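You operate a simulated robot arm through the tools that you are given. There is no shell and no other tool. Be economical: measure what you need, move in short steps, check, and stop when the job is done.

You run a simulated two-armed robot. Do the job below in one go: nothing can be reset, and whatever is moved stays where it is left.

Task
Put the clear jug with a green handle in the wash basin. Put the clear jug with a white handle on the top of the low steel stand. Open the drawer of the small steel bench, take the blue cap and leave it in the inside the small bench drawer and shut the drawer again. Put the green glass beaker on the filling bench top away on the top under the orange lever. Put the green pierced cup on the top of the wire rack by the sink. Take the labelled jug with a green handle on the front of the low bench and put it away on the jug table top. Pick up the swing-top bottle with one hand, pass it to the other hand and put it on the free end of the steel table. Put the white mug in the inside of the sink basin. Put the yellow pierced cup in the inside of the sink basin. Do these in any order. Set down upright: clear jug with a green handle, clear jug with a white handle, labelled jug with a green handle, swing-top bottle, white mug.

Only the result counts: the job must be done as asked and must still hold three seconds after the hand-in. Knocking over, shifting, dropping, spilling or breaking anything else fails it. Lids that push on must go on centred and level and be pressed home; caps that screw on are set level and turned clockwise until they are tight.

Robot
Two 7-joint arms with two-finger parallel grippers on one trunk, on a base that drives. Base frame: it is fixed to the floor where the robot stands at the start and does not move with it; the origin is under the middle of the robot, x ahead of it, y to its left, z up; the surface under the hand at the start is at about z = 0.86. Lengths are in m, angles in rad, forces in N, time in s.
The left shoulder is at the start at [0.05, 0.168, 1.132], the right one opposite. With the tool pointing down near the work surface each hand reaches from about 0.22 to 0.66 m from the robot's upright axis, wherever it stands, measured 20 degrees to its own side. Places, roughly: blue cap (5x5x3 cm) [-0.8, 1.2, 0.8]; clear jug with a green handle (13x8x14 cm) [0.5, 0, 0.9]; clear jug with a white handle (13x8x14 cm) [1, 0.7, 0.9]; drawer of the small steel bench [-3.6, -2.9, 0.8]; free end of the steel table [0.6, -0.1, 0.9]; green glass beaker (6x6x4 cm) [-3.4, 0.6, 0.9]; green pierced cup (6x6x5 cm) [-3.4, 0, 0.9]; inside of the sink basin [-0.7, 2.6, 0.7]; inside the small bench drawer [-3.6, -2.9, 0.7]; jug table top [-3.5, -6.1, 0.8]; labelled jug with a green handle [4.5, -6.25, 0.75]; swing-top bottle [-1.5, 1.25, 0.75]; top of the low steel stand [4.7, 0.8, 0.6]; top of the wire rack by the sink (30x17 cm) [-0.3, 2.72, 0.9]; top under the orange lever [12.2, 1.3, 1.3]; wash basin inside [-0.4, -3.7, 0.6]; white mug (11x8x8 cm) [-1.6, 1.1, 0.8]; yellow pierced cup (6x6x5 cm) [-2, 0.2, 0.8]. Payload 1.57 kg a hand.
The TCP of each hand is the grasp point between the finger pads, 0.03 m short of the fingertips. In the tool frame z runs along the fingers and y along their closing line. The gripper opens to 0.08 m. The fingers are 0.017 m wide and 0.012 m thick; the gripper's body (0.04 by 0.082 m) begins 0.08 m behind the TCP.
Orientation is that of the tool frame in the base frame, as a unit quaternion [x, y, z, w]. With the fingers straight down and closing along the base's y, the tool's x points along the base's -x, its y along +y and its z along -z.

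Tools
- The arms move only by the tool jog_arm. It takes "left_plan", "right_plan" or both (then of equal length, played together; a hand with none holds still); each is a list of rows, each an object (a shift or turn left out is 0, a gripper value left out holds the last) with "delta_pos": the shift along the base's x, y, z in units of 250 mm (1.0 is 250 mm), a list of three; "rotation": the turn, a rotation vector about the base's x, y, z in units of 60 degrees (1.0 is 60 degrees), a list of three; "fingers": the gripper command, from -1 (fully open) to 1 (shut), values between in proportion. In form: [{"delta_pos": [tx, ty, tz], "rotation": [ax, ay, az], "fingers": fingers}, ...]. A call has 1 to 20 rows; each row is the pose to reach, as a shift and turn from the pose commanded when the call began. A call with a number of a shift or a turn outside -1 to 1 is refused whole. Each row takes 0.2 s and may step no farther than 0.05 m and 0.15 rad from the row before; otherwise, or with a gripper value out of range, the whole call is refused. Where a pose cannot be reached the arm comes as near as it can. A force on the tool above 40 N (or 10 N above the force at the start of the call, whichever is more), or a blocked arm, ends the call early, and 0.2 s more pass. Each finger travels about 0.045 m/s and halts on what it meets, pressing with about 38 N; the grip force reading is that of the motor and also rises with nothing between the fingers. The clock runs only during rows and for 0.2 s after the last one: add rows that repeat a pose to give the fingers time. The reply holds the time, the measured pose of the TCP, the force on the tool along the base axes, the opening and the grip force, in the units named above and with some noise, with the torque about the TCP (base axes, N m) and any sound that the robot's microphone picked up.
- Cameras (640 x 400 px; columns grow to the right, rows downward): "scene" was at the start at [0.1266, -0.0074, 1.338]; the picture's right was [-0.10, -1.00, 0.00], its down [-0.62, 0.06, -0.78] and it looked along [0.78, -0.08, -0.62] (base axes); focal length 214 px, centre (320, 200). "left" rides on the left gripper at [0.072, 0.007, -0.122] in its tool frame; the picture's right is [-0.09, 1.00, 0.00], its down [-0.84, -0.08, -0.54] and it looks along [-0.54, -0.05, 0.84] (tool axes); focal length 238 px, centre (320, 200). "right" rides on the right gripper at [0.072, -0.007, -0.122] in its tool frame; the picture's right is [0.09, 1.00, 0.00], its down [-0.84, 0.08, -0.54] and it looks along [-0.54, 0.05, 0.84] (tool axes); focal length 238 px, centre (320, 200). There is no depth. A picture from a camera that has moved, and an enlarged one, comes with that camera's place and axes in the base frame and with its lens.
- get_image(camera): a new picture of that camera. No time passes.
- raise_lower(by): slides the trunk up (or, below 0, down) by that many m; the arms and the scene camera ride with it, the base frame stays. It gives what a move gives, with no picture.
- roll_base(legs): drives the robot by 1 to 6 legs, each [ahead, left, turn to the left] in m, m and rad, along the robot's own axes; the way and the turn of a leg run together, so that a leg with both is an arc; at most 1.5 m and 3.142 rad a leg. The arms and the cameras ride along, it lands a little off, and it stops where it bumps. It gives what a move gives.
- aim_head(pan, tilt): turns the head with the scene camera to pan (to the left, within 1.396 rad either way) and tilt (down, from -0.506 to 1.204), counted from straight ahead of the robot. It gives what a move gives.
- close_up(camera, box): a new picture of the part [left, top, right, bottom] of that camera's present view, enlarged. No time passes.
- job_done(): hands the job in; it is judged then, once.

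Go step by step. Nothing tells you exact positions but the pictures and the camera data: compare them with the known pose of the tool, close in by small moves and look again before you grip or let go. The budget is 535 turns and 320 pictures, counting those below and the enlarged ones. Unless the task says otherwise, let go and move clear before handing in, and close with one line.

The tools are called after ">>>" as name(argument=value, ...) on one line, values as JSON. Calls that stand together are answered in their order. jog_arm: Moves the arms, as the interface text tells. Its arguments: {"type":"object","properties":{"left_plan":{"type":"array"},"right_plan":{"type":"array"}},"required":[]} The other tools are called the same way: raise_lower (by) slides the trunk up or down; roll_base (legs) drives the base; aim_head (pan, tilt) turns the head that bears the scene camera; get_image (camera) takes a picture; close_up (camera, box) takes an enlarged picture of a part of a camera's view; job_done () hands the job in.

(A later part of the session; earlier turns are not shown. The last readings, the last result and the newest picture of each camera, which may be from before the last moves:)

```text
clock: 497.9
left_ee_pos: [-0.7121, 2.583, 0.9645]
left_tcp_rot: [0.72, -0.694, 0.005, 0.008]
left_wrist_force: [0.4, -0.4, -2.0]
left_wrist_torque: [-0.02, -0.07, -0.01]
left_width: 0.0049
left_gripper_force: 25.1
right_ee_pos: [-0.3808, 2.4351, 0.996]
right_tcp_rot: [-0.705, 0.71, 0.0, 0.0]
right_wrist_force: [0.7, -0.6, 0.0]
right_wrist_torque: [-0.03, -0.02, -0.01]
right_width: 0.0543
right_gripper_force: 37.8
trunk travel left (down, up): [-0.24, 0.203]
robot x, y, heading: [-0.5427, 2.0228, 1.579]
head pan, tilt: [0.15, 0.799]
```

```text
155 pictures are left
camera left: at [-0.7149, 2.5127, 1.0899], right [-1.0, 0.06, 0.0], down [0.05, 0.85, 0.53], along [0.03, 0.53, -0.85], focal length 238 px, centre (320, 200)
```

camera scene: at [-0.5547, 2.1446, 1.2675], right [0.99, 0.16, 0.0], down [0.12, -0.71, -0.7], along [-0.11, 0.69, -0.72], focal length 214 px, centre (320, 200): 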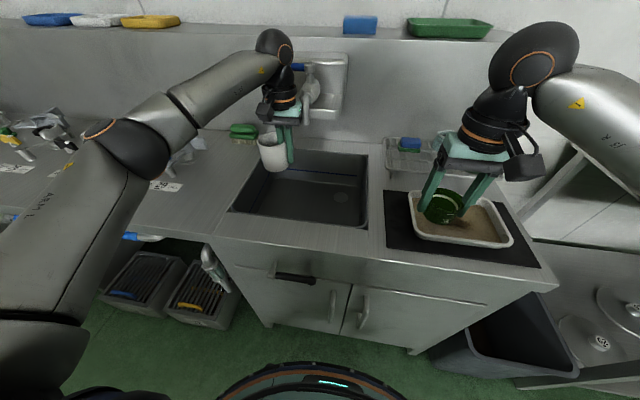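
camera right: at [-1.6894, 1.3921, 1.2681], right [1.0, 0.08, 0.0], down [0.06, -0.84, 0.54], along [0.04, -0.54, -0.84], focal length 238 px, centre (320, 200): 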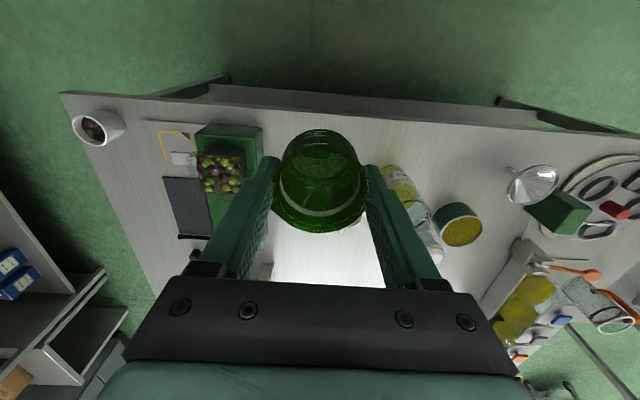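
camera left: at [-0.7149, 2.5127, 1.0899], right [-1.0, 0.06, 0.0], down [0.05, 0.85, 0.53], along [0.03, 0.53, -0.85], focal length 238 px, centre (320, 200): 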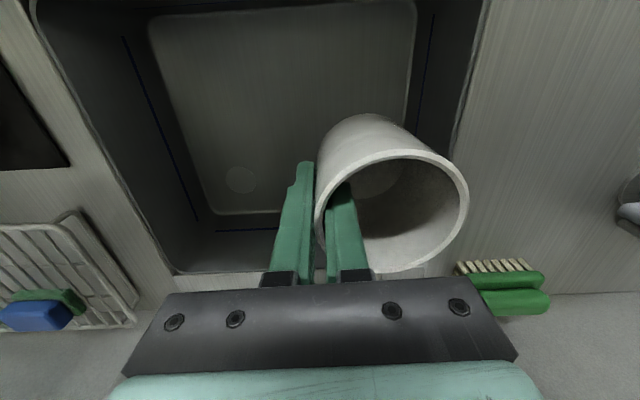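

The mug is over the basin floor. I lower it.

>>> jog_arm(left_plan=[{"delta_pos": [0.05, 0, -0.12]}, {"delta_pos": [0.08, 0, -0.27]}, {"delta_pos": [0.08, 0, -0.42]}, {"delta_pos": [0.08, 0, -0.57]}, {"delta_pos": [0.08, 0, -0.68]}, {"delta_pos": [0.08, 0, -0.68]}])

>>> get_image(camera="left")

>>> get_image(camera="scene")

```text
clock: 499.3
left_ee_pos: [-0.6929, 2.5824, 0.7946]
left_tcp_rot: [0.718, -0.696, 0.005, 0.007]
left_wrist_force: [-1.5, -0.5, -1.7]
left_wrist_torque: [0.03, -0.06, -0.04]
left_width: 0.0052
left_gripper_force: 25.7
right_ee_pos: [-0.3811, 2.4353, 0.9951]
right_tcp_rot: [-0.705, 0.71, -0.001, 0.0]
right_wrist_force: [1.0, 0.4, -0.7]
right_wrist_torque: [0.02, -0.01, 0.0]
right_width: 0.054
right_gripper_force: 37.3
trunk travel left (down, up): [-0.24, 0.203]
robot x, y, heading: [-0.5411, 2.0278, 1.579]
head pan, tilt: [0.15, 0.799]
```

```text
154 pictures are left
camera left: at [-0.6969, 2.512, 0.9193], right [-1.0, 0.06, 0.0], down [0.05, 0.85, 0.53], along [0.03, 0.53, -0.85], focal length 238 px, centre (320, 200)
```

left: 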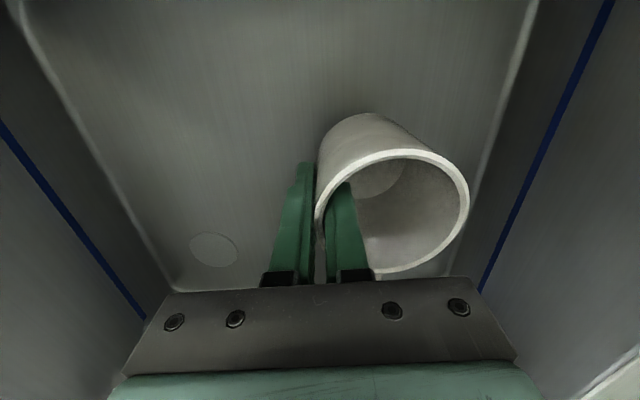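

```text
153 pictures are left
camera scene: at [-0.5547, 2.1448, 1.2674], right [0.99, 0.16, 0.0], down [0.11, -0.71, -0.7], along [-0.11, 0.69, -0.72], focal length 214 px, centre (320, 200)
```

scene: 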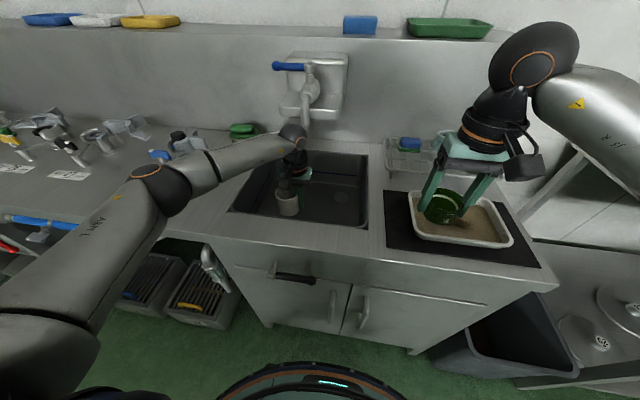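

Clear so far. I lower further in small steps.

>>> jog_arm(left_plan=[{"delta_pos": [0, 0, -0.06]}, {"delta_pos": [0, 0, -0.12]}, {"delta_pos": [0, 0, -0.12]}])

>>> jog_arm(left_plan=[{"delta_pos": [0, 0, -0.04]}, {"delta_pos": [0, 0, -0.08]}, {"delta_pos": [0, 0, -0.08]}])

```text
clock: 500.1
left_ee_pos: [-0.6924, 2.5838, 0.7659]
left_tcp_rot: [0.719, -0.695, 0.005, 0.007]
left_wrist_force: [1.0, -0.2, -1.6]
left_wrist_torque: [-0.06, -0.08, -0.02]
left_width: 0.0053
left_gripper_force: 25.5
right_ee_pos: [-0.3817, 2.436, 0.9952]
right_tcp_rot: [-0.704, 0.71, 0.0, -0.001]
right_wrist_force: [-0.1, -0.3, -1.5]
right_wrist_torque: [0.02, -0.01, 0.04]
right_width: 0.054
right_gripper_force: 38.0
trunk travel left (down, up): [-0.24, 0.203]
robot x, y, heading: [-0.5414, 2.0256, 1.581]
head pan, tilt: [0.15, 0.799]
```

```text
clock: 500.7
left_ee_pos: [-0.693, 2.5851, 0.7591]
left_tcp_rot: [0.719, -0.695, 0.0, 0.003]
left_wrist_force: [-1.1, -7.0, 22.0]
left_wrist_torque: [-0.3, 1.46, 0.41]
left_width: 0.0053
left_gripper_force: 25.7
right_ee_pos: [-0.3805, 2.4339, 0.9973]
right_tcp_rot: [-0.705, 0.709, 0.001, 0.001]
right_wrist_force: [0.7, 0.3, -0.1]
right_wrist_torque: [0.0, 0.0, 0.03]
right_width: 0.0542
right_gripper_force: 38.3
trunk travel left (down, up): [-0.24, 0.203]
robot x, y, heading: [-0.5423, 2.0248, 1.578]
head pan, tilt: [0.15, 0.799]
stopped in row 2 (left hand): the force on the tool passed its limit at 46 N (the readings are from after the stop); the commanded pose is now the measured one
```

Contact. I open the fingers moderately and raise the hand.

>>> jog_arm(left_plan=[{"delta_pos": [0, 0, 0.01], "fingers": -0.2}, {"delta_pos": [0, 0, 0.01], "fingers": -0.2}, {"delta_pos": [0, 0, 0.01], "fingers": -0.2}, {"delta_pos": [0, 0, 0.01], "fingers": -0.2}])

>>> jog_arm(left_plan=[{"delta_pos": [0, 0, 0.12]}, {"delta_pos": [0, 0, 0.26]}, {"delta_pos": [0, 0, 0.42]}, {"delta_pos": [0, 0, 0.6]}, {"delta_pos": [0, 0, 0.78]}, {"delta_pos": [0, -0.1, 0.9]}])

>>> close_up(camera="scene", box=[200, 130, 400, 255])

```text
clock: 501.7
left_ee_pos: [-0.6935, 2.5848, 0.7572]
left_tcp_rot: [0.72, -0.694, 0.002, 0.005]
left_wrist_force: [0.3, 0.7, 0.2]
left_wrist_torque: [0.0, 0.02, 0.01]
left_width: 0.0481
left_gripper_force: 0.0
right_ee_pos: [-0.3806, 2.4361, 0.9958]
right_tcp_rot: [-0.706, 0.709, 0.001, 0.0]
right_wrist_force: [0.1, -0.2, -0.5]
right_wrist_torque: [0.06, 0.01, -0.03]
right_width: 0.0542
right_gripper_force: 37.6
trunk travel left (down, up): [-0.24, 0.203]
robot x, y, heading: [-0.5445, 2.0241, 1.587]
head pan, tilt: [0.15, 0.799]
```

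```text
clock: 503.1
left_ee_pos: [-0.6917, 2.5628, 0.9844]
left_tcp_rot: [0.718, -0.696, 0.001, 0.003]
left_wrist_force: [0.3, -0.4, -0.2]
left_wrist_torque: [-0.01, 0.0, 0.05]
left_width: 0.0479
left_gripper_force: 0.2
right_ee_pos: [-0.3797, 2.435, 0.994]
right_tcp_rot: [-0.705, 0.709, 0.0, 0.001]
right_wrist_force: [0.0, -0.4, 0.2]
right_wrist_torque: [0.0, 0.0, 0.0]
right_width: 0.0541
right_gripper_force: 37.5
trunk travel left (down, up): [-0.24, 0.203]
robot x, y, heading: [-0.5406, 2.0241, 1.58]
head pan, tilt: [0.15, 0.799]
```

```text
3.20 times, centred on (300, 192) of scene
camera zoom: at [-0.5545, 2.1442, 1.2676], right [0.99, 0.16, 0.0], down [0.11, -0.71, -0.7], along [-0.11, 0.69, -0.72], focal length 686 px, centre (384, 224)
```

zoom: 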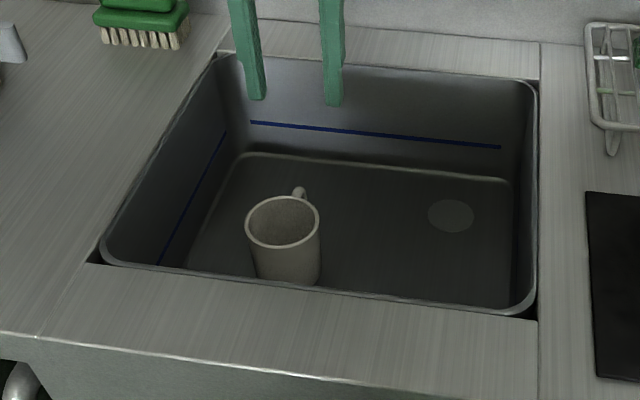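

The mug stands upright in the sink. Next the yellow cup near (-2, 0.2): I retract, raise the trunk, and drive around to the table's west side.

>>> jog_arm(left_plan=[{"delta_pos": [0, -0.15, 0.05], "fingers": -1}, {"delta_pos": [0, -0.3, 0.1]}, {"delta_pos": [0, -0.45, 0.15]}, {"delta_pos": [0, -0.56, 0.2]}])

>>> raise_lower(by=0.15)

>>> roll_base(legs=[[-0.27, 0, 0], [0, 0, 1.56], [1.1, 0, 0], [0.95, 0, 0]])

>>> get_image(camera="scene")

```text
clock: 504.1
left_ee_pos: [-0.6916, 2.4185, 1.0345]
left_tcp_rot: [0.719, -0.695, 0.003, 0.003]
left_wrist_force: [0.1, 0.4, -0.2]
left_wrist_torque: [0.0, 0.01, 0.0]
left_width: 0.08
left_gripper_force: 0.1
right_ee_pos: [-0.3806, 2.436, 0.9946]
right_tcp_rot: [-0.705, 0.709, -0.001, 0.0]
right_wrist_force: [0.2, -0.1, -0.2]
right_wrist_torque: [0.02, 0.04, 0.0]
right_width: 0.0542
right_gripper_force: 38.0
trunk travel left (down, up): [-0.24, 0.203]
robot x, y, heading: [-0.545, 2.0277, 1.587]
head pan, tilt: [0.15, 0.799]
```

```text
clock: 505.9
left_ee_pos: [-0.6932, 2.4212, 1.1833]
left_tcp_rot: [0.719, -0.695, 0.003, 0.004]
left_wrist_force: [-0.1, 0.3, 0.3]
left_wrist_torque: [-0.02, 0.03, 0.04]
left_width: 0.0799
left_gripper_force: 0.0
right_ee_pos: [-0.3816, 2.4359, 1.1444]
right_tcp_rot: [-0.705, 0.709, 0.0, 0.0]
right_wrist_force: [-0.6, 0.0, -0.8]
right_wrist_torque: [0.02, 0.0, 0.02]
right_width: 0.0543
right_gripper_force: 38.1
trunk travel left (down, up): [-0.39, 0.053]
robot x, y, heading: [-0.5437, 2.025, 1.581]
head pan, tilt: [0.15, 0.799]
```

```text
clock: 521.2
left_ee_pos: [-2.9682, 1.6214, 1.1842]
left_tcp_rot: [1.0, 0.018, 0.005, 0.001]
left_wrist_force: [-0.2, -0.3, -0.1]
left_wrist_torque: [0.01, -0.01, -0.01]
left_width: 0.08
left_gripper_force: 0.2
right_ee_pos: [-2.9842, 1.9315, 1.1457]
right_tcp_rot: [1.0, -0.002, 0.0, 0.001]
right_wrist_force: [0.7, -0.8, -1.5]
right_wrist_torque: [-0.04, -0.04, 0.03]
right_width: 0.0539
right_gripper_force: 38.1
trunk travel left (down, up): [-0.39, 0.053]
robot x, y, heading: [-2.5738, 1.7704, -3.126]
head pan, tilt: [0.15, 0.799]
```

```text
151 pictures are left
camera scene: at [-2.6915, 1.7583, 1.4174], right [-0.16, 0.99, 0.0], down [0.71, 0.12, -0.7], along [-0.69, -0.11, -0.72], focal length 214 px, centre (320, 200)
```

scene: 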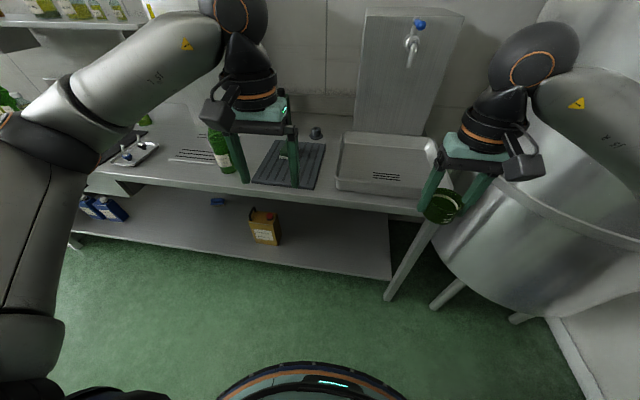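

I turn south and drive to y≈0.05, then turn east toward the table.

>>> roll_base(legs=[[0, 0, 1.555], [1.2, -0.05, 0], [0.5, 0, 0], [0, 0, 1.57]])

>>> aim_head(pan=0.0, tilt=0.7)

>>> get_image(camera="scene")

>>> get_image(camera="left")

```text
clock: 537.4
left_ee_pos: [-2.2608, 0.2337, 1.1836]
left_tcp_rot: [-0.012, 1.0, 0.001, -0.004]
left_wrist_force: [0.1, 0.0, 0.2]
left_wrist_torque: [0.01, 0.04, -0.02]
left_width: 0.0803
left_gripper_force: 0.1
right_ee_pos: [-2.2487, -0.0785, 1.1443]
right_tcp_rot: [0.008, 1.0, 0.0, -0.001]
right_wrist_force: [-0.1, -0.5, -1.1]
right_wrist_torque: [0.0, -0.01, -0.01]
right_width: 0.0543
right_gripper_force: 38.1
trunk travel left (down, up): [-0.39, 0.053]
robot x, y, heading: [-2.6607, 0.0914, 0.004]
head pan, tilt: [0.15, 0.799]
```

```text
clock: 538.1
left_ee_pos: [-2.261, 0.2327, 1.1829]
left_tcp_rot: [-0.013, 1.0, 0.001, -0.005]
left_wrist_force: [0.2, -0.2, -0.6]
left_wrist_torque: [-0.02, 0.01, -0.04]
left_width: 0.0799
left_gripper_force: 0.1
right_ee_pos: [-2.2492, -0.0788, 1.1454]
right_tcp_rot: [0.008, 1.0, 0.0, 0.0]
right_wrist_force: [-0.8, -0.4, -0.6]
right_wrist_torque: [0.03, -0.01, 0.0]
right_width: 0.0542
right_gripper_force: 38.1
trunk travel left (down, up): [-0.39, 0.053]
robot x, y, heading: [-2.6621, 0.0895, 0.005]
head pan, tilt: [0.0, 0.7]
```

```text
150 pictures are left
camera scene: at [-2.5331, 0.0888, 1.4256], right [0.0, -1.0, 0.0], down [-0.64, 0.0, -0.76], along [0.76, 0.0, -0.64], focal length 214 px, centre (320, 200)
```

scene: 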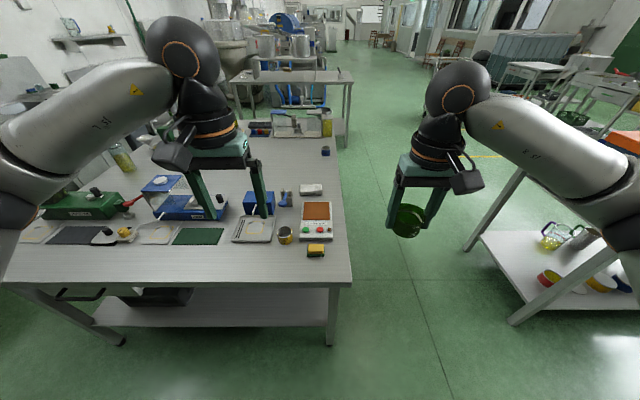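

```text
149 pictures are left
camera left: at [-2.3317, 0.2373, 1.3079], right [0.07, 1.0, 0.0], down [0.84, -0.06, 0.53], along [0.53, -0.04, -0.85], focal length 238 px, centre (320, 200)
```

left: 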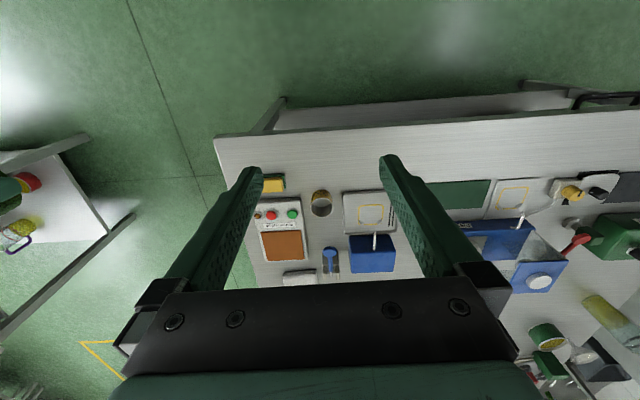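

The yellow cup sits at about (-1.98, 0.225), tight between a control box and a plate. I'll grip it with fingers closing along x (yaw +90°). I move ahead and turn the hand.

>>> roll_base(legs=[[0.17, 0, 0]])

>>> jog_arm(left_plan=[{"rotation": [0, 0, 0.14]}, {"rotation": [0, 0, 0.28]}, {"rotation": [0, 0, 0.42]}, {"rotation": [0, 0, 0.56]}, {"rotation": [0, 0, 0.7]}, {"rotation": [0, 0, 0.84]}, {"rotation": [0, 0, 0.98]}])

>>> jog_arm(left_plan=[{"rotation": [0, 0, 0.14], "delta_pos": [0, 0, -0.1]}, {"rotation": [0, 0, 0.28], "delta_pos": [0, 0, -0.2]}, {"rotation": [0, 0, 0.42], "delta_pos": [0, 0, -0.3]}, {"rotation": [0, 0, 0.51], "delta_pos": [0, 0, -0.4]}, {"rotation": [0, 0, 0.51], "delta_pos": [0.15, 0, -0.4]}, {"rotation": [0, 0, 0.51], "delta_pos": [0.3, 0, -0.4]}, {"rotation": [0, 0, 0.51], "delta_pos": [0.42, 0, -0.4]}])

>>> get_image(camera="left")

>>> close_up(camera="scene", box=[180, 180, 380, 305])

```text
clock: 539.5
left_ee_pos: [-2.095, 0.2348, 1.1836]
left_tcp_rot: [-0.014, 1.0, 0.0, -0.003]
left_wrist_force: [0.0, -0.6, -0.1]
left_wrist_torque: [0.0, 0.02, 0.02]
left_width: 0.0799
left_gripper_force: 0.1
right_ee_pos: [-2.0835, -0.0756, 1.1445]
right_tcp_rot: [0.006, 1.0, -0.001, 0.001]
right_wrist_force: [-0.1, -0.1, -1.0]
right_wrist_torque: [-0.02, 0.03, 0.0]
right_width: 0.0541
right_gripper_force: 37.9
trunk travel left (down, up): [-0.39, 0.053]
robot x, y, heading: [-2.4927, 0.0856, 0.0]
head pan, tilt: [0.0, 0.7]
```

```text
clock: 541.1
left_ee_pos: [-2.0971, 0.235, 1.185]
left_tcp_rot: [-0.505, 0.863, -0.002, -0.004]
left_wrist_force: [-0.4, -0.2, -0.7]
left_wrist_torque: [-0.03, 0.0, 0.04]
left_width: 0.0799
left_gripper_force: 0.1
right_ee_pos: [-2.083, -0.0757, 1.1457]
right_tcp_rot: [0.007, 1.0, 0.0, 0.0]
right_wrist_force: [-0.3, 0.3, -1.1]
right_wrist_torque: [0.0, 0.03, -0.02]
right_width: 0.0542
right_gripper_force: 37.9
trunk travel left (down, up): [-0.39, 0.053]
robot x, y, heading: [-2.4911, 0.0888, 0.004]
head pan, tilt: [0.0, 0.7]
```

```text
clock: 542.7
left_ee_pos: [-1.9941, 0.2351, 1.0821]
left_tcp_rot: [0.713, -0.701, 0.003, 0.003]
left_wrist_force: [0.6, 0.1, 0.3]
left_wrist_torque: [0.01, 0.0, 0.01]
left_width: 0.0802
left_gripper_force: 0.1
right_ee_pos: [-2.0851, -0.076, 1.1452]
right_tcp_rot: [0.006, 1.0, 0.0, 0.0]
right_wrist_force: [0.0, -0.1, -0.7]
right_wrist_torque: [0.02, 0.01, 0.02]
right_width: 0.0544
right_gripper_force: 38.2
trunk travel left (down, up): [-0.39, 0.053]
robot x, y, heading: [-2.4992, 0.0866, 0.004]
head pan, tilt: [0.0, 0.7]
```

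```text
148 pictures are left
camera left: at [-1.9991, 0.1639, 1.2061], right [-1.0, 0.08, 0.0], down [0.06, 0.84, 0.54], along [0.04, 0.53, -0.84], focal length 238 px, centre (320, 200)
```

left: 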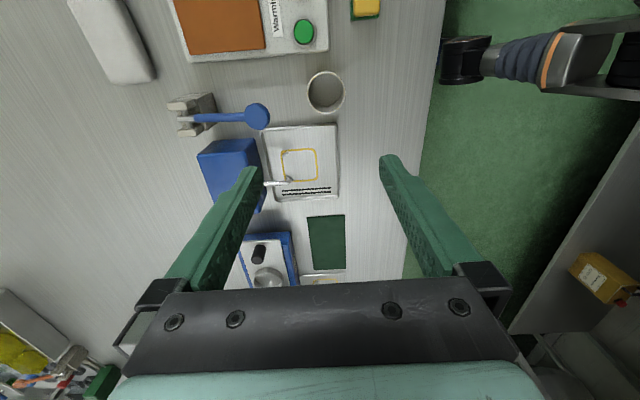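

```text
3.20 times, centred on (280, 242) of scene
camera zoom: at [-2.3683, 0.0895, 1.4256], right [0.0, -1.0, 0.0], down [-0.64, 0.0, -0.76], along [0.76, 0.0, -0.64], focal length 686 px, centre (448, 64)
```

zoom: 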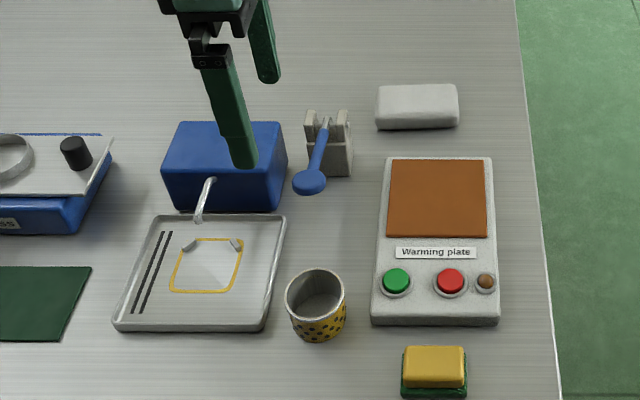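

Cup centre ≈(-1.992, 0.222), rim z≈0.805. I align and descend to just above it.

>>> jog_arm(left_plan=[{"delta_pos": [0.008, -0.052, 0]}, {"delta_pos": [0.008, -0.052, -0.18]}, {"delta_pos": [0.008, -0.052, -0.36]}, {"delta_pos": [0.008, -0.052, -0.54]}, {"delta_pos": [0.008, -0.052, -0.72]}, {"delta_pos": [0.008, -0.052, -0.84]}, {"delta_pos": [0.008, -0.052, -0.84]}])

>>> get_image(camera="left")

```text
clock: 544.3
left_ee_pos: [-1.9901, 0.2201, 0.8725]
left_tcp_rot: [0.713, -0.701, 0.002, 0.004]
left_wrist_force: [-0.7, -0.3, -0.2]
left_wrist_torque: [0.01, 0.02, 0.03]
left_width: 0.08
left_gripper_force: 0.2
right_ee_pos: [-2.0835, -0.0755, 1.1457]
right_tcp_rot: [0.006, 1.0, 0.0, 0.0]
right_wrist_force: [-0.2, 0.0, -0.6]
right_wrist_torque: [0.01, -0.02, -0.01]
right_width: 0.0543
right_gripper_force: 38.0
trunk travel left (down, up): [-0.39, 0.053]
robot x, y, heading: [-2.4905, 0.0881, 0.003]
head pan, tilt: [0.0, 0.7]
```

```text
146 pictures are left
camera left: at [-1.9958, 0.1497, 0.9968], right [-1.0, 0.07, 0.0], down [0.06, 0.84, 0.53], along [0.04, 0.53, -0.84], focal length 238 px, centre (320, 200)
```

left: 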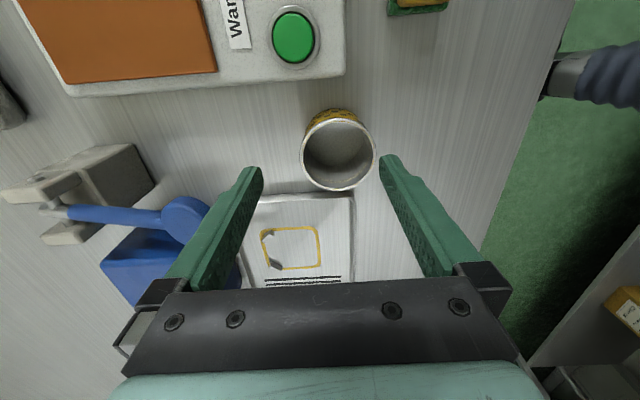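

I correct x by −1.6 cm, descend and close.

>>> jog_arm(left_plan=[{"delta_pos": [-0.062, 0, 0]}, {"delta_pos": [-0.062, 0, -0.1]}, {"delta_pos": [-0.062, 0, -0.2]}, {"delta_pos": [-0.062, 0, -0.28]}, {"delta_pos": [-0.062, 0, -0.28], "fingers": 1}, {"delta_pos": [-0.062, 0, -0.28], "fingers": 1}, {"delta_pos": [-0.062, 0, -0.28], "fingers": 1}])

>>> jog_arm(left_plan=[{"delta_pos": [0, 0, 0.12]}, {"delta_pos": [0, 0, 0.3]}, {"delta_pos": [0, 0, 0.48]}, {"delta_pos": [0, 0, 0.66]}, {"delta_pos": [0, 0, 0.84]}, {"delta_pos": [-0.1, 0, 1.0]}, {"delta_pos": [-0.25, 0, 1.0]}, {"delta_pos": [-0.4, 0, 1.0]}])

>>> get_image(camera="left")

```text
clock: 545.5
left_ee_pos: [-2.0026, 0.2217, 0.8093]
left_tcp_rot: [0.713, -0.701, 0.005, 0.004]
left_wrist_force: [-7.6, 1.1, 23.7]
left_wrist_torque: [0.22, 1.19, 0.01]
left_width: 0.0589
left_gripper_force: 6.1
right_ee_pos: [-2.0847, -0.0758, 1.1446]
right_tcp_rot: [0.006, 1.0, 0.0, 0.0]
right_wrist_force: [0.6, 0.2, -1.0]
right_wrist_torque: [-0.02, 0.01, 0.02]
right_width: 0.0541
right_gripper_force: 38.2
trunk travel left (down, up): [-0.39, 0.053]
robot x, y, heading: [-2.4934, 0.0897, 0.005]
head pan, tilt: [0.0, 0.7]
stopped in row 5 (left hand): the force on the tool passed its limit at 44 N (the readings are from after the stop); the commanded pose is now the measured one
```

```text
clock: 547.3
left_ee_pos: [-2.1052, 0.2217, 1.059]
left_tcp_rot: [0.714, -0.7, 0.003, 0.003]
left_wrist_force: [0.0, -0.4, -0.7]
left_wrist_torque: [0.01, -0.05, -0.04]
left_width: 0.0567
left_gripper_force: 38.2
right_ee_pos: [-2.0855, -0.0747, 1.146]
right_tcp_rot: [0.006, 1.0, 0.001, 0.0]
right_wrist_force: [0.7, 0.1, -0.1]
right_wrist_torque: [-0.01, 0.01, 0.01]
right_width: 0.054
right_gripper_force: 38.0
trunk travel left (down, up): [-0.39, 0.053]
robot x, y, heading: [-2.4961, 0.0887, 0.005]
head pan, tilt: [0.0, 0.7]
```

```text
145 pictures are left
camera left: at [-2.1099, 0.15, 1.1826], right [-1.0, 0.07, 0.0], down [0.06, 0.84, 0.53], along [0.04, 0.53, -0.85], focal length 238 px, centre (320, 200)
```

left: 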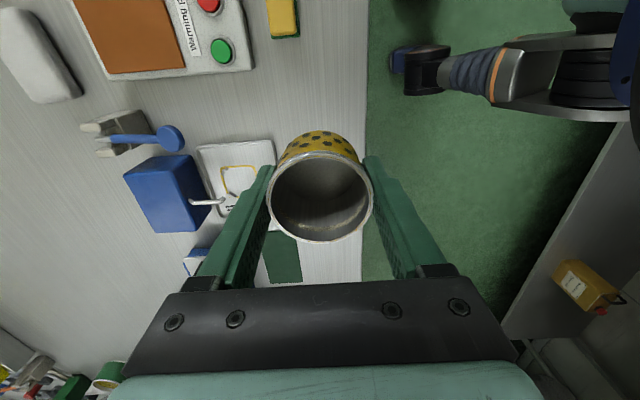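

The yellow cup is held (table ≈0.777). I raise it and drive back to the sink.

>>> jog_arm(left_plan=[{"delta_pos": [0, 0, 0.15]}, {"delta_pos": [0, 0, 0.3]}, {"delta_pos": [0, 0, 0.4]}])

>>> roll_base(legs=[[-0.15, 0, 0], [0, 0, 1.565], [1.45, 0, 0], [0, 0, -1.57], [0.5, 0.17, 0], [1.0, 0, 0]])

>>> get_image(camera="scene")

```text
clock: 548.1
left_ee_pos: [-2.1017, 0.2219, 1.1576]
left_tcp_rot: [0.713, -0.701, 0.003, 0.003]
left_wrist_force: [0.7, 0.8, -1.1]
left_wrist_torque: [-0.02, -0.01, 0.0]
left_width: 0.0562
left_gripper_force: 37.8
right_ee_pos: [-2.0848, -0.0752, 1.1462]
right_tcp_rot: [0.007, 1.0, -0.001, 0.0]
right_wrist_force: [0.2, 0.0, -1.1]
right_wrist_torque: [-0.01, 0.02, 0.01]
right_width: 0.0542
right_gripper_force: 37.5
trunk travel left (down, up): [-0.39, 0.053]
robot x, y, heading: [-2.4963, 0.0909, 0.002]
head pan, tilt: [0.0, 0.7]
```

```text
clock: 571.6
left_ee_pos: [-0.8249, 1.9447, 1.1564]
left_tcp_rot: [0.728, -0.686, 0.003, 0.003]
left_wrist_force: [0.5, 0.3, -0.5]
left_wrist_torque: [0.01, -0.02, 0.01]
left_width: 0.0561
left_gripper_force: 37.8
right_ee_pos: [-0.7959, 1.6501, 1.1464]
right_tcp_rot: [-0.014, 1.0, 0.0, 0.0]
right_wrist_force: [-0.7, -0.4, -0.8]
right_wrist_torque: [0.04, 0.0, 0.02]
right_width: 0.054
right_gripper_force: 38.2
trunk travel left (down, up): [-0.39, 0.053]
robot x, y, heading: [-1.2119, 1.7986, 0.043]
head pan, tilt: [0.0, 0.7]
```

```text
144 pictures are left
camera scene: at [-1.0871, 1.8035, 1.4256], right [0.04, -1.0, 0.0], down [-0.64, -0.03, -0.76], along [0.76, 0.03, -0.64], focal length 214 px, centre (320, 200)
```

scene: 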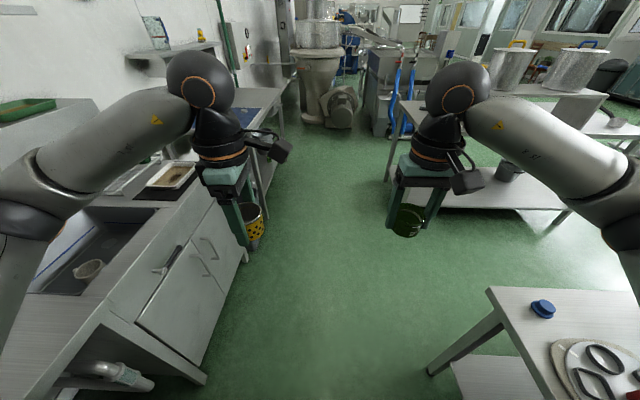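

Ahead 0.76 m, then turn north to the basin.

>>> roll_base(legs=[[0.76, -0.04, -0.03], [0, 0, 1.555], [0.22, 0, 0]])

>>> aim_head(pan=0.15, tilt=0.8)

>>> get_image(camera="scene")

```text
clock: 580.8
left_ee_pos: [-0.5758, 2.3879, 1.1571]
left_tcp_rot: [1.0, -0.002, 0.004, 0.001]
left_wrist_force: [0.9, 0.2, -0.4]
left_wrist_torque: [0.0, -0.01, -0.03]
left_width: 0.056
left_gripper_force: 38.1
right_ee_pos: [-0.2785, 2.3999, 1.145]
right_tcp_rot: [-0.695, 0.719, 0.0, 0.0]
right_wrist_force: [1.0, 0.8, -0.3]
right_wrist_torque: [-0.01, -0.01, -0.01]
right_width: 0.0542
right_gripper_force: 38.1
trunk travel left (down, up): [-0.39, 0.053]
robot x, y, heading: [-0.4506, 1.9949, 1.556]
head pan, tilt: [0.0, 0.7]
```

```text
clock: 581.5
left_ee_pos: [-0.5751, 2.3878, 1.1569]
left_tcp_rot: [1.0, -0.002, 0.004, 0.001]
left_wrist_force: [-0.4, 0.0, -1.7]
left_wrist_torque: [0.01, -0.05, 0.02]
left_width: 0.0563
left_gripper_force: 37.8
right_ee_pos: [-0.279, 2.3989, 1.1454]
right_tcp_rot: [-0.695, 0.719, 0.0, 0.0]
right_wrist_force: [0.1, -0.6, -0.7]
right_wrist_torque: [-0.01, -0.01, -0.02]
right_width: 0.0542
right_gripper_force: 38.1
trunk travel left (down, up): [-0.39, 0.053]
robot x, y, heading: [-0.4498, 1.9943, 1.551]
head pan, tilt: [0.15, 0.799]
```

```text
143 pictures are left
camera scene: at [-0.4597, 2.1129, 1.4175], right [0.99, 0.13, 0.0], down [0.09, -0.71, -0.7], along [-0.09, 0.69, -0.72], focal length 214 px, centre (320, 200)
```

scene: 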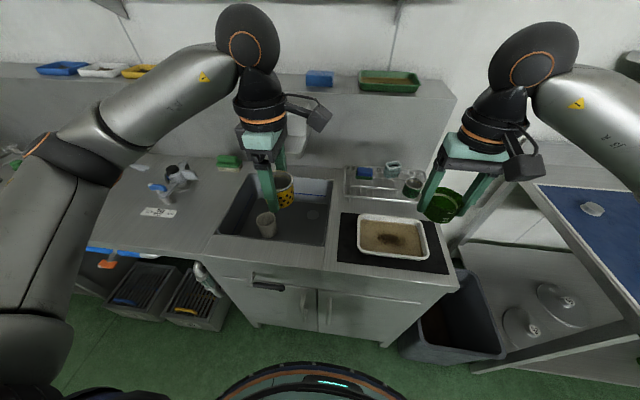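

I nudge ahead, move the cup over the right part of the basin, and lower the trunk.

>>> roll_base(legs=[[0.03, 0, 0]])

>>> jog_arm(left_plan=[{"delta_pos": [0, 0.15, 0]}, {"delta_pos": [-0.01, 0.3, 0]}, {"delta_pos": [-0.02, 0.45, 0]}, {"delta_pos": [-0.03, 0.6, 0]}, {"delta_pos": [-0.03, 0.75, 0]}])

>>> raise_lower(by=-0.17)

>>> get_image(camera="left")

>>> get_image(camera="scene")

```text
clock: 582.3
left_ee_pos: [-0.5748, 2.4192, 1.1552]
left_tcp_rot: [1.0, -0.001, 0.004, 0.001]
left_wrist_force: [0.6, -0.2, -1.2]
left_wrist_torque: [-0.04, 0.0, 0.01]
left_width: 0.0564
left_gripper_force: 38.2
right_ee_pos: [-0.2771, 2.4302, 1.1453]
right_tcp_rot: [-0.695, 0.719, -0.001, -0.001]
right_wrist_force: [-0.3, 0.1, -1.9]
right_wrist_torque: [-0.04, -0.03, -0.03]
right_width: 0.0541
right_gripper_force: 38.0
trunk travel left (down, up): [-0.39, 0.053]
robot x, y, heading: [-0.4501, 2.0189, 1.557]
head pan, tilt: [0.15, 0.799]
```

```text
clock: 583.5
left_ee_pos: [-0.5788, 2.6077, 1.1573]
left_tcp_rot: [1.0, -0.002, 0.004, -0.001]
left_wrist_force: [-0.3, 0.1, -1.0]
left_wrist_torque: [-0.01, 0.0, 0.03]
left_width: 0.0562
left_gripper_force: 38.3
right_ee_pos: [-0.2763, 2.427, 1.1451]
right_tcp_rot: [-0.695, 0.719, 0.0, 0.0]
right_wrist_force: [0.8, 0.5, -2.1]
right_wrist_torque: [-0.03, -0.02, 0.0]
right_width: 0.054
right_gripper_force: 37.8
trunk travel left (down, up): [-0.39, 0.053]
robot x, y, heading: [-0.4513, 2.0188, 1.556]
head pan, tilt: [0.15, 0.799]
```

```text
clock: 585.5
left_ee_pos: [-0.5796, 2.6061, 0.9871]
left_tcp_rot: [1.0, -0.002, 0.004, 0.001]
left_wrist_force: [-0.5, 0.5, -1.0]
left_wrist_torque: [-0.05, -0.01, -0.01]
left_width: 0.056
left_gripper_force: 38.0
right_ee_pos: [-0.2785, 2.4289, 0.9752]
right_tcp_rot: [-0.695, 0.719, 0.0, 0.0]
right_wrist_force: [-0.2, -0.5, -1.0]
right_wrist_torque: [-0.02, 0.01, 0.01]
right_width: 0.0541
right_gripper_force: 37.8
trunk travel left (down, up): [-0.22, 0.223]
robot x, y, heading: [-0.4526, 2.0199, 1.557]
head pan, tilt: [0.15, 0.799]
```

```text
142 pictures are left
camera left: at [-0.509, 2.5995, 1.1117], right [-0.1, -1.0, 0.0], down [-0.84, 0.08, 0.53], along [-0.53, 0.05, -0.85], focal length 238 px, centre (320, 200)
```

left: 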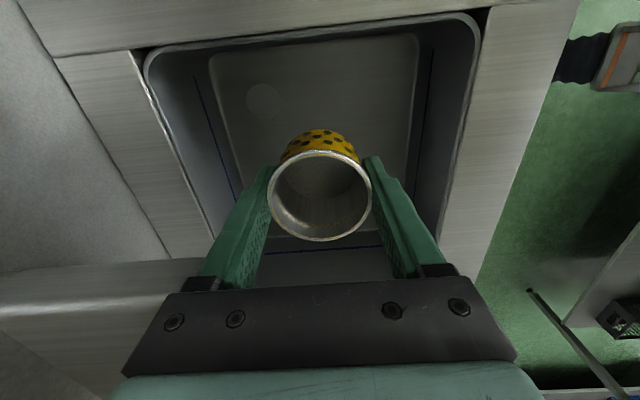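

```text
141 pictures are left
camera scene: at [-0.4593, 2.1424, 1.2475], right [0.99, 0.13, 0.0], down [0.1, -0.71, -0.7], along [-0.09, 0.69, -0.72], focal length 214 px, centre (320, 200)
```

scene: 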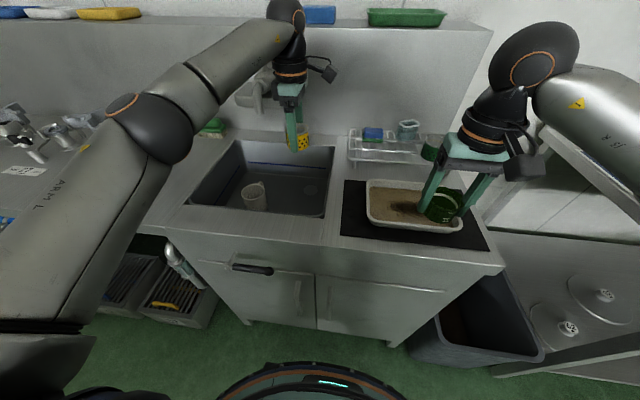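

The cup is over free basin floor, with the mug to the west. I lower it.

>>> jog_arm(left_plan=[{"delta_pos": [0, 0, -0.18]}, {"delta_pos": [0, 0, -0.36]}, {"delta_pos": [0, 0, -0.54]}, {"delta_pos": [0, 0, -0.72]}, {"delta_pos": [0, 0, -0.86]}, {"delta_pos": [0, 0, -0.94]}, {"delta_pos": [0, 0, -0.94]}])

>>> jog_arm(left_plan=[{"delta_pos": [0, 0, -0.04]}, {"delta_pos": [0, 0, -0.08]}, {"delta_pos": [0, 0, -0.12]}])

>>> get_image(camera="scene")

```text
clock: 587.0
left_ee_pos: [-0.5772, 2.6082, 0.7538]
left_tcp_rot: [1.0, -0.002, 0.004, -0.001]
left_wrist_force: [-0.6, 1.0, 4.8]
left_wrist_torque: [-0.16, 0.02, 0.02]
left_width: 0.0561
left_gripper_force: 38.1
right_ee_pos: [-0.2778, 2.4282, 0.9755]
right_tcp_rot: [-0.695, 0.719, 0.0, -0.001]
right_wrist_force: [-0.3, -1.1, -0.8]
right_wrist_torque: [-0.01, -0.03, 0.0]
right_width: 0.0543
right_gripper_force: 38.5
trunk travel left (down, up): [-0.22, 0.223]
robot x, y, heading: [-0.4493, 2.0213, 1.556]
head pan, tilt: [0.15, 0.799]
```

```text
clock: 587.5
left_ee_pos: [-0.5766, 2.6084, 0.7503]
left_tcp_rot: [1.0, -0.002, 0.006, -0.004]
left_wrist_force: [-2.9, -6.5, 15.9]
left_wrist_torque: [-0.77, 0.18, -0.01]
left_width: 0.0564
left_gripper_force: 37.9
right_ee_pos: [-0.2778, 2.427, 0.9761]
right_tcp_rot: [-0.695, 0.719, 0.001, 0.0]
right_wrist_force: [-0.2, -0.2, -0.7]
right_wrist_torque: [0.01, 0.03, 0.04]
right_width: 0.0541
right_gripper_force: 37.9
trunk travel left (down, up): [-0.22, 0.223]
robot x, y, heading: [-0.4531, 2.0191, 1.553]
head pan, tilt: [0.15, 0.799]
stopped in row 2 (left hand): the force on the tool passed its limit at 50 N (the readings are from after the stop); the commanded pose is now the measured one
```

```text
140 pictures are left
camera scene: at [-0.4593, 2.1406, 1.2476], right [0.99, 0.13, 0.0], down [0.1, -0.71, -0.7], along [-0.09, 0.69, -0.72], focal length 214 px, centre (320, 200)
```

scene: 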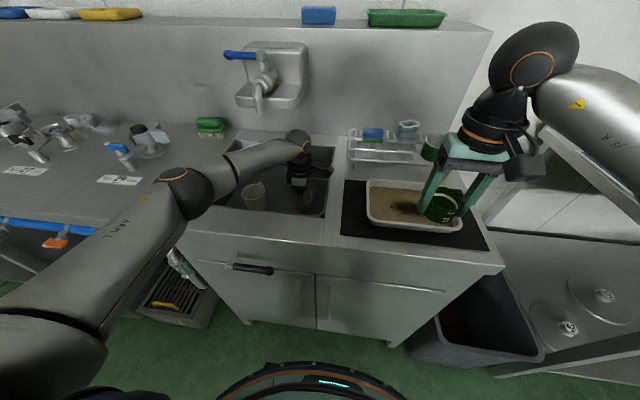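

Contact with the basin floor (≈0.715). I open and raise the hand straight up.

>>> jog_arm(left_plan=[{"delta_pos": [0, 0, 0.01], "fingers": -0.8}, {"delta_pos": [0, 0, 0.01], "fingers": -0.8}, {"delta_pos": [0, 0, 0.01], "fingers": -0.8}])

>>> jog_arm(left_plan=[{"delta_pos": [0, 0, 0.1]}, {"delta_pos": [0, 0, 0.25]}, {"delta_pos": [0, 0, 0.43]}, {"delta_pos": [0, 0, 0.6]}, {"delta_pos": [0, 0, 0.78]}, {"delta_pos": [0, -0.1, 0.9]}, {"delta_pos": [0, -0.28, 0.9]}, {"delta_pos": [0, -0.45, 0.9]}, {"delta_pos": [0, -0.6, 0.9]}])

>>> raise_lower(by=0.17)

>>> close_up(camera="scene", box=[200, 130, 400, 255])

```text
clock: 588.4
left_ee_pos: [-0.577, 2.61, 0.7495]
left_tcp_rot: [1.0, -0.002, 0.007, -0.003]
left_wrist_force: [1.9, 9.0, 13.2]
left_wrist_torque: [-0.15, 0.04, 0.03]
left_width: 0.0633
left_gripper_force: 0.1
right_ee_pos: [-0.277, 2.4278, 0.9746]
right_tcp_rot: [-0.696, 0.718, 0.0, 0.0]
right_wrist_force: [0.5, 1.2, -1.6]
right_wrist_torque: [0.03, 0.0, -0.03]
right_width: 0.0541
right_gripper_force: 38.0
trunk travel left (down, up): [-0.22, 0.223]
robot x, y, heading: [-0.4517, 2.0237, 1.556]
head pan, tilt: [0.15, 0.799]
```

```text
clock: 590.4
left_ee_pos: [-0.5772, 2.4574, 0.9729]
left_tcp_rot: [1.0, 0.0, 0.007, -0.002]
left_wrist_force: [-0.3, 0.2, 0.2]
left_wrist_torque: [0.01, 0.0, 0.02]
left_width: 0.0719
left_gripper_force: 0.0
right_ee_pos: [-0.2785, 2.4287, 0.9754]
right_tcp_rot: [-0.696, 0.718, 0.0, 0.0]
right_wrist_force: [0.6, -0.9, 0.1]
right_wrist_torque: [-0.03, -0.01, 0.04]
right_width: 0.0539
right_gripper_force: 37.7
trunk travel left (down, up): [-0.22, 0.223]
robot x, y, heading: [-0.4525, 2.0215, 1.55]
head pan, tilt: [0.15, 0.799]
```

```text
clock: 592.3
left_ee_pos: [-0.5771, 2.4587, 1.1419]
left_tcp_rot: [1.0, -0.002, 0.007, -0.003]
left_wrist_force: [-0.6, -0.4, 0.5]
left_wrist_torque: [0.0, -0.01, 0.01]
left_width: 0.0721
left_gripper_force: 0.1
right_ee_pos: [-0.2785, 2.4297, 1.145]
right_tcp_rot: [-0.695, 0.719, 0.0, 0.0]
right_wrist_force: [0.1, 0.6, -0.4]
right_wrist_torque: [0.0, -0.01, -0.02]
right_width: 0.054
right_gripper_force: 37.6
trunk travel left (down, up): [-0.39, 0.053]
robot x, y, heading: [-0.4509, 2.0271, 1.554]
head pan, tilt: [0.15, 0.799]
```

```text
3.20 times, centred on (300, 192) of scene
camera zoom: at [-0.4593, 2.1426, 1.4174], right [0.99, 0.13, 0.0], down [0.1, -0.71, -0.7], along [-0.09, 0.69, -0.72], focal length 686 px, centre (384, 224)
```

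zoom: 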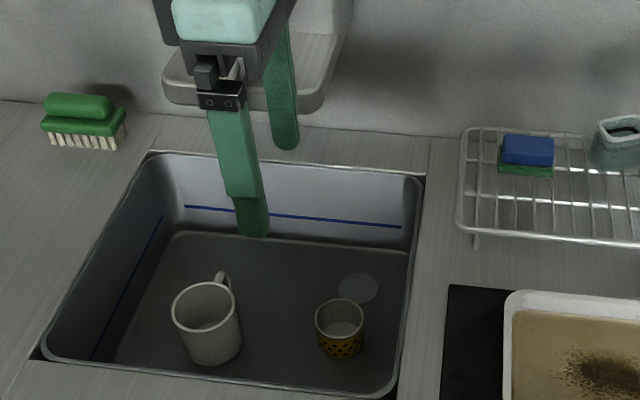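

Mug and yellow cup are both in the sink. Next the white-handled jug near (1.0, 0.7): I drive east along y≈1.75 and look.

>>> roll_base(legs=[[-0.28, 0, 0], [0, 0, -1.55], [1.0, 0, 0]])

>>> aim_head(pan=-0.6, tilt=0.5)

>>> get_image(camera="scene")

```text
clock: 602.6
left_ee_pos: [0.958, 1.9202, 1.1424]
left_tcp_rot: [0.723, -0.691, 0.007, 0.003]
left_wrist_force: [0.2, -0.2, -0.2]
left_wrist_torque: [0.01, 0.0, -0.02]
left_width: 0.0721
left_gripper_force: 0.1
right_ee_pos: [0.9428, 1.6211, 1.1458]
right_tcp_rot: [-0.008, 1.0, -0.001, 0.0]
right_wrist_force: [-1.0, 0.4, -0.9]
right_wrist_torque: [0.01, 0.01, 0.04]
right_width: 0.0541
right_gripper_force: 38.0
trunk travel left (down, up): [-0.39, 0.053]
robot x, y, heading: [0.5271, 1.7797, 0.035]
head pan, tilt: [0.15, 0.799]
```

```text
clock: 603.8
left_ee_pos: [0.9576, 1.9207, 1.1427]
left_tcp_rot: [0.723, -0.691, 0.007, 0.003]
left_wrist_force: [0.0, -0.1, 0.0]
left_wrist_torque: [0.0, 0.01, -0.04]
left_width: 0.072
left_gripper_force: 0.0
right_ee_pos: [0.9412, 1.6211, 1.1446]
right_tcp_rot: [-0.007, 1.0, 0.0, 0.0]
right_wrist_force: [0.6, -0.2, -1.2]
right_wrist_torque: [0.05, 0.0, -0.03]
right_width: 0.0543
right_gripper_force: 38.1
trunk travel left (down, up): [-0.39, 0.053]
robot x, y, heading: [0.5274, 1.7736, 0.036]
head pan, tilt: [-0.6, 0.499]
```

```text
138 pictures are left
camera scene: at [0.6446, 1.7269, 1.4434], right [-0.54, -0.84, 0.0], down [-0.4, 0.26, -0.88], along [0.74, -0.47, -0.48], focal length 214 px, centre (320, 200)
```

scene: 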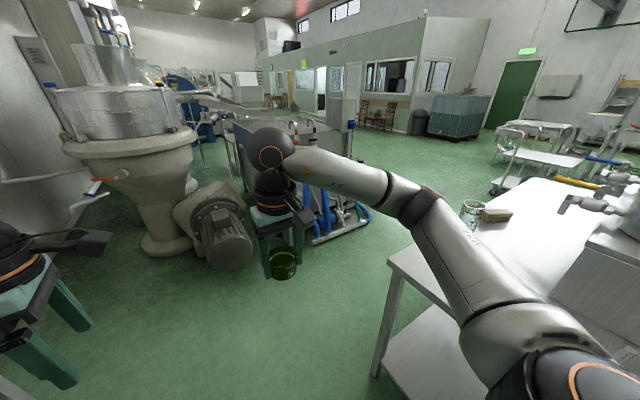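

I see the white-handled jug near the table's east edge. I go around to the east side and face west.

>>> roll_base(legs=[[1.05, 0, -0.03], [0, 0, -1.57], [0.9, 0, 0], [0, 0, -1.57]])

>>> aim_head(pan=0.1, tilt=0.7)

>>> get_image(camera="scene")

```text
clock: 621.1
left_ee_pos: [1.0988, 0.7627, 1.1431]
left_tcp_rot: [0.714, 0.7, 0.003, -0.007]
left_wrist_force: [-0.5, -0.3, 0.2]
left_wrist_torque: [-0.01, -0.01, -0.03]
left_width: 0.0719
left_gripper_force: 0.1
right_ee_pos: [1.1335, 1.0598, 1.1461]
right_tcp_rot: [1.0, -0.024, 0.0, 0.001]
right_wrist_force: [0.2, -0.5, 0.0]
right_wrist_torque: [0.01, -0.01, 0.01]
right_width: 0.0539
right_gripper_force: 38.0
trunk travel left (down, up): [-0.39, 0.053]
robot x, y, heading: [1.5386, 0.8784, 3.108]
head pan, tilt: [-0.6, 0.499]
```

```text
clock: 622.2
left_ee_pos: [1.099, 0.7625, 1.1416]
left_tcp_rot: [0.714, 0.7, 0.002, -0.007]
left_wrist_force: [-0.3, 1.0, -0.2]
left_wrist_torque: [0.02, 0.02, -0.02]
left_width: 0.072
left_gripper_force: 0.2
right_ee_pos: [1.1347, 1.06, 1.1466]
right_tcp_rot: [1.0, -0.025, 0.0, 0.0]
right_wrist_force: [-0.9, -1.1, -0.2]
right_wrist_torque: [-0.01, 0.01, 0.01]
right_width: 0.054
right_gripper_force: 37.8
trunk travel left (down, up): [-0.39, 0.053]
robot x, y, heading: [1.5403, 0.8792, 3.109]
head pan, tilt: [0.099, 0.7]
```

```text
137 pictures are left
camera scene: at [1.4143, 0.8777, 1.4257], right [-0.07, 1.0, 0.0], down [0.64, 0.04, -0.77], along [-0.76, -0.05, -0.64], focal length 214 px, centre (320, 200)
```

scene: 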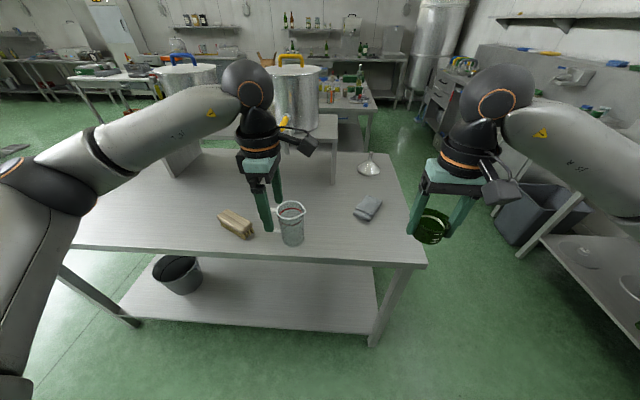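

>>> close_up(camera="scene", box=[200, 170, 400, 295])

>>> get_image(camera="left")

```text
3.20 times, centred on (300, 232) of scene
camera zoom: at [1.4143, 0.8777, 1.4257], right [-0.07, 1.0, 0.0], down [0.64, 0.04, -0.77], along [-0.76, -0.05, -0.64], focal length 686 px, centre (384, 96)
```

zoom: 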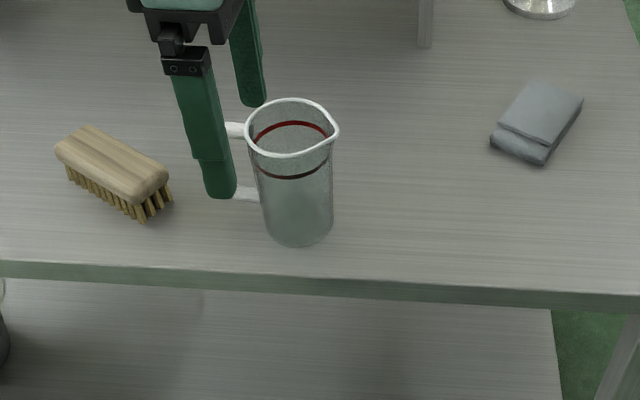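

```text
135 pictures are left
camera left: at [1.1075, 0.8315, 1.2669], right [0.99, -0.11, -0.01], down [-0.09, -0.84, 0.53], along [-0.06, -0.53, -0.85], focal length 238 px, centre (320, 200)
```

left: 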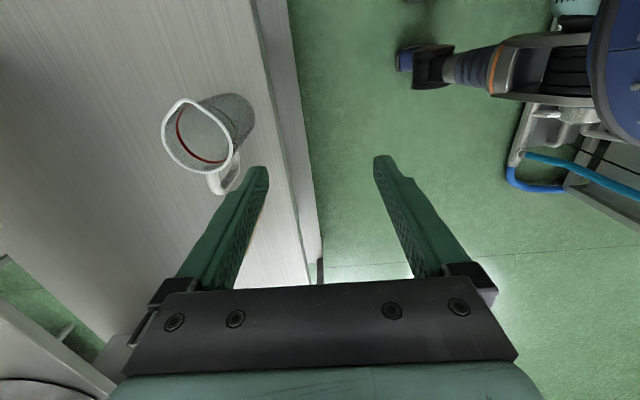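

The handle points toward -y, already suiting the current finger yaw. I move the hand aside a little to see the handle clearly.

>>> jog_arm(left_plan=[{"delta_pos": [-0.1, -0.15, 0]}, {"delta_pos": [-0.2, -0.3, 0]}, {"delta_pos": [-0.3, -0.42, 0]}, {"delta_pos": [-0.4, -0.5, 0]}, {"delta_pos": [-0.4, -0.5, 0], "fingers": -1}])

>>> close_up(camera="scene", box=[200, 170, 400, 295])

>>> get_image(camera="left")

```text
clock: 623.4
left_ee_pos: [0.9974, 0.6352, 1.1427]
left_tcp_rot: [0.714, 0.7, 0.003, -0.007]
left_wrist_force: [1.5, 0.6, -0.4]
left_wrist_torque: [0.0, 0.01, 0.0]
left_width: 0.0802
left_gripper_force: 0.0
right_ee_pos: [1.1339, 1.0601, 1.1452]
right_tcp_rot: [1.0, -0.024, 0.0, 0.0]
right_wrist_force: [0.0, 0.3, -0.5]
right_wrist_torque: [-0.03, 0.0, 0.03]
right_width: 0.0543
right_gripper_force: 37.9
trunk travel left (down, up): [-0.39, 0.053]
robot x, y, heading: [1.5411, 0.8809, 3.112]
head pan, tilt: [0.099, 0.7]
```

```text
3.20 times, centred on (300, 232) of scene
camera zoom: at [1.4145, 0.8776, 1.4257], right [-0.07, 1.0, 0.0], down [0.64, 0.04, -0.77], along [-0.76, -0.05, -0.64], focal length 686 px, centre (384, 96)
```

zoom: 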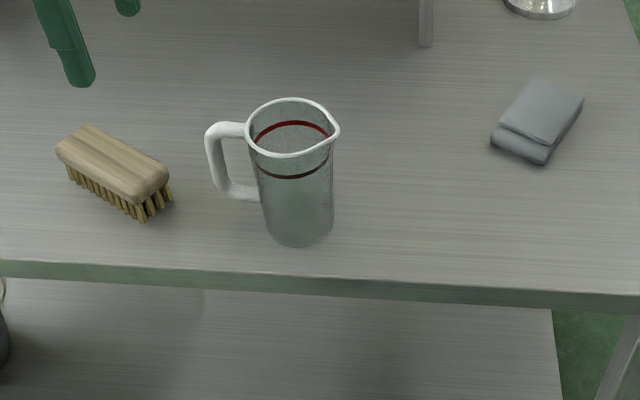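

```text
133 pictures are left
camera left: at [1.0064, 0.705, 1.2665], right [0.99, -0.11, -0.01], down [-0.09, -0.84, 0.53], along [-0.06, -0.53, -0.85], focal length 238 px, centre (320, 200)
```

left: 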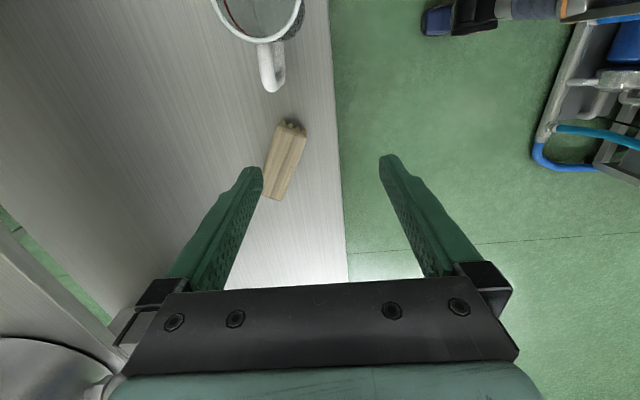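

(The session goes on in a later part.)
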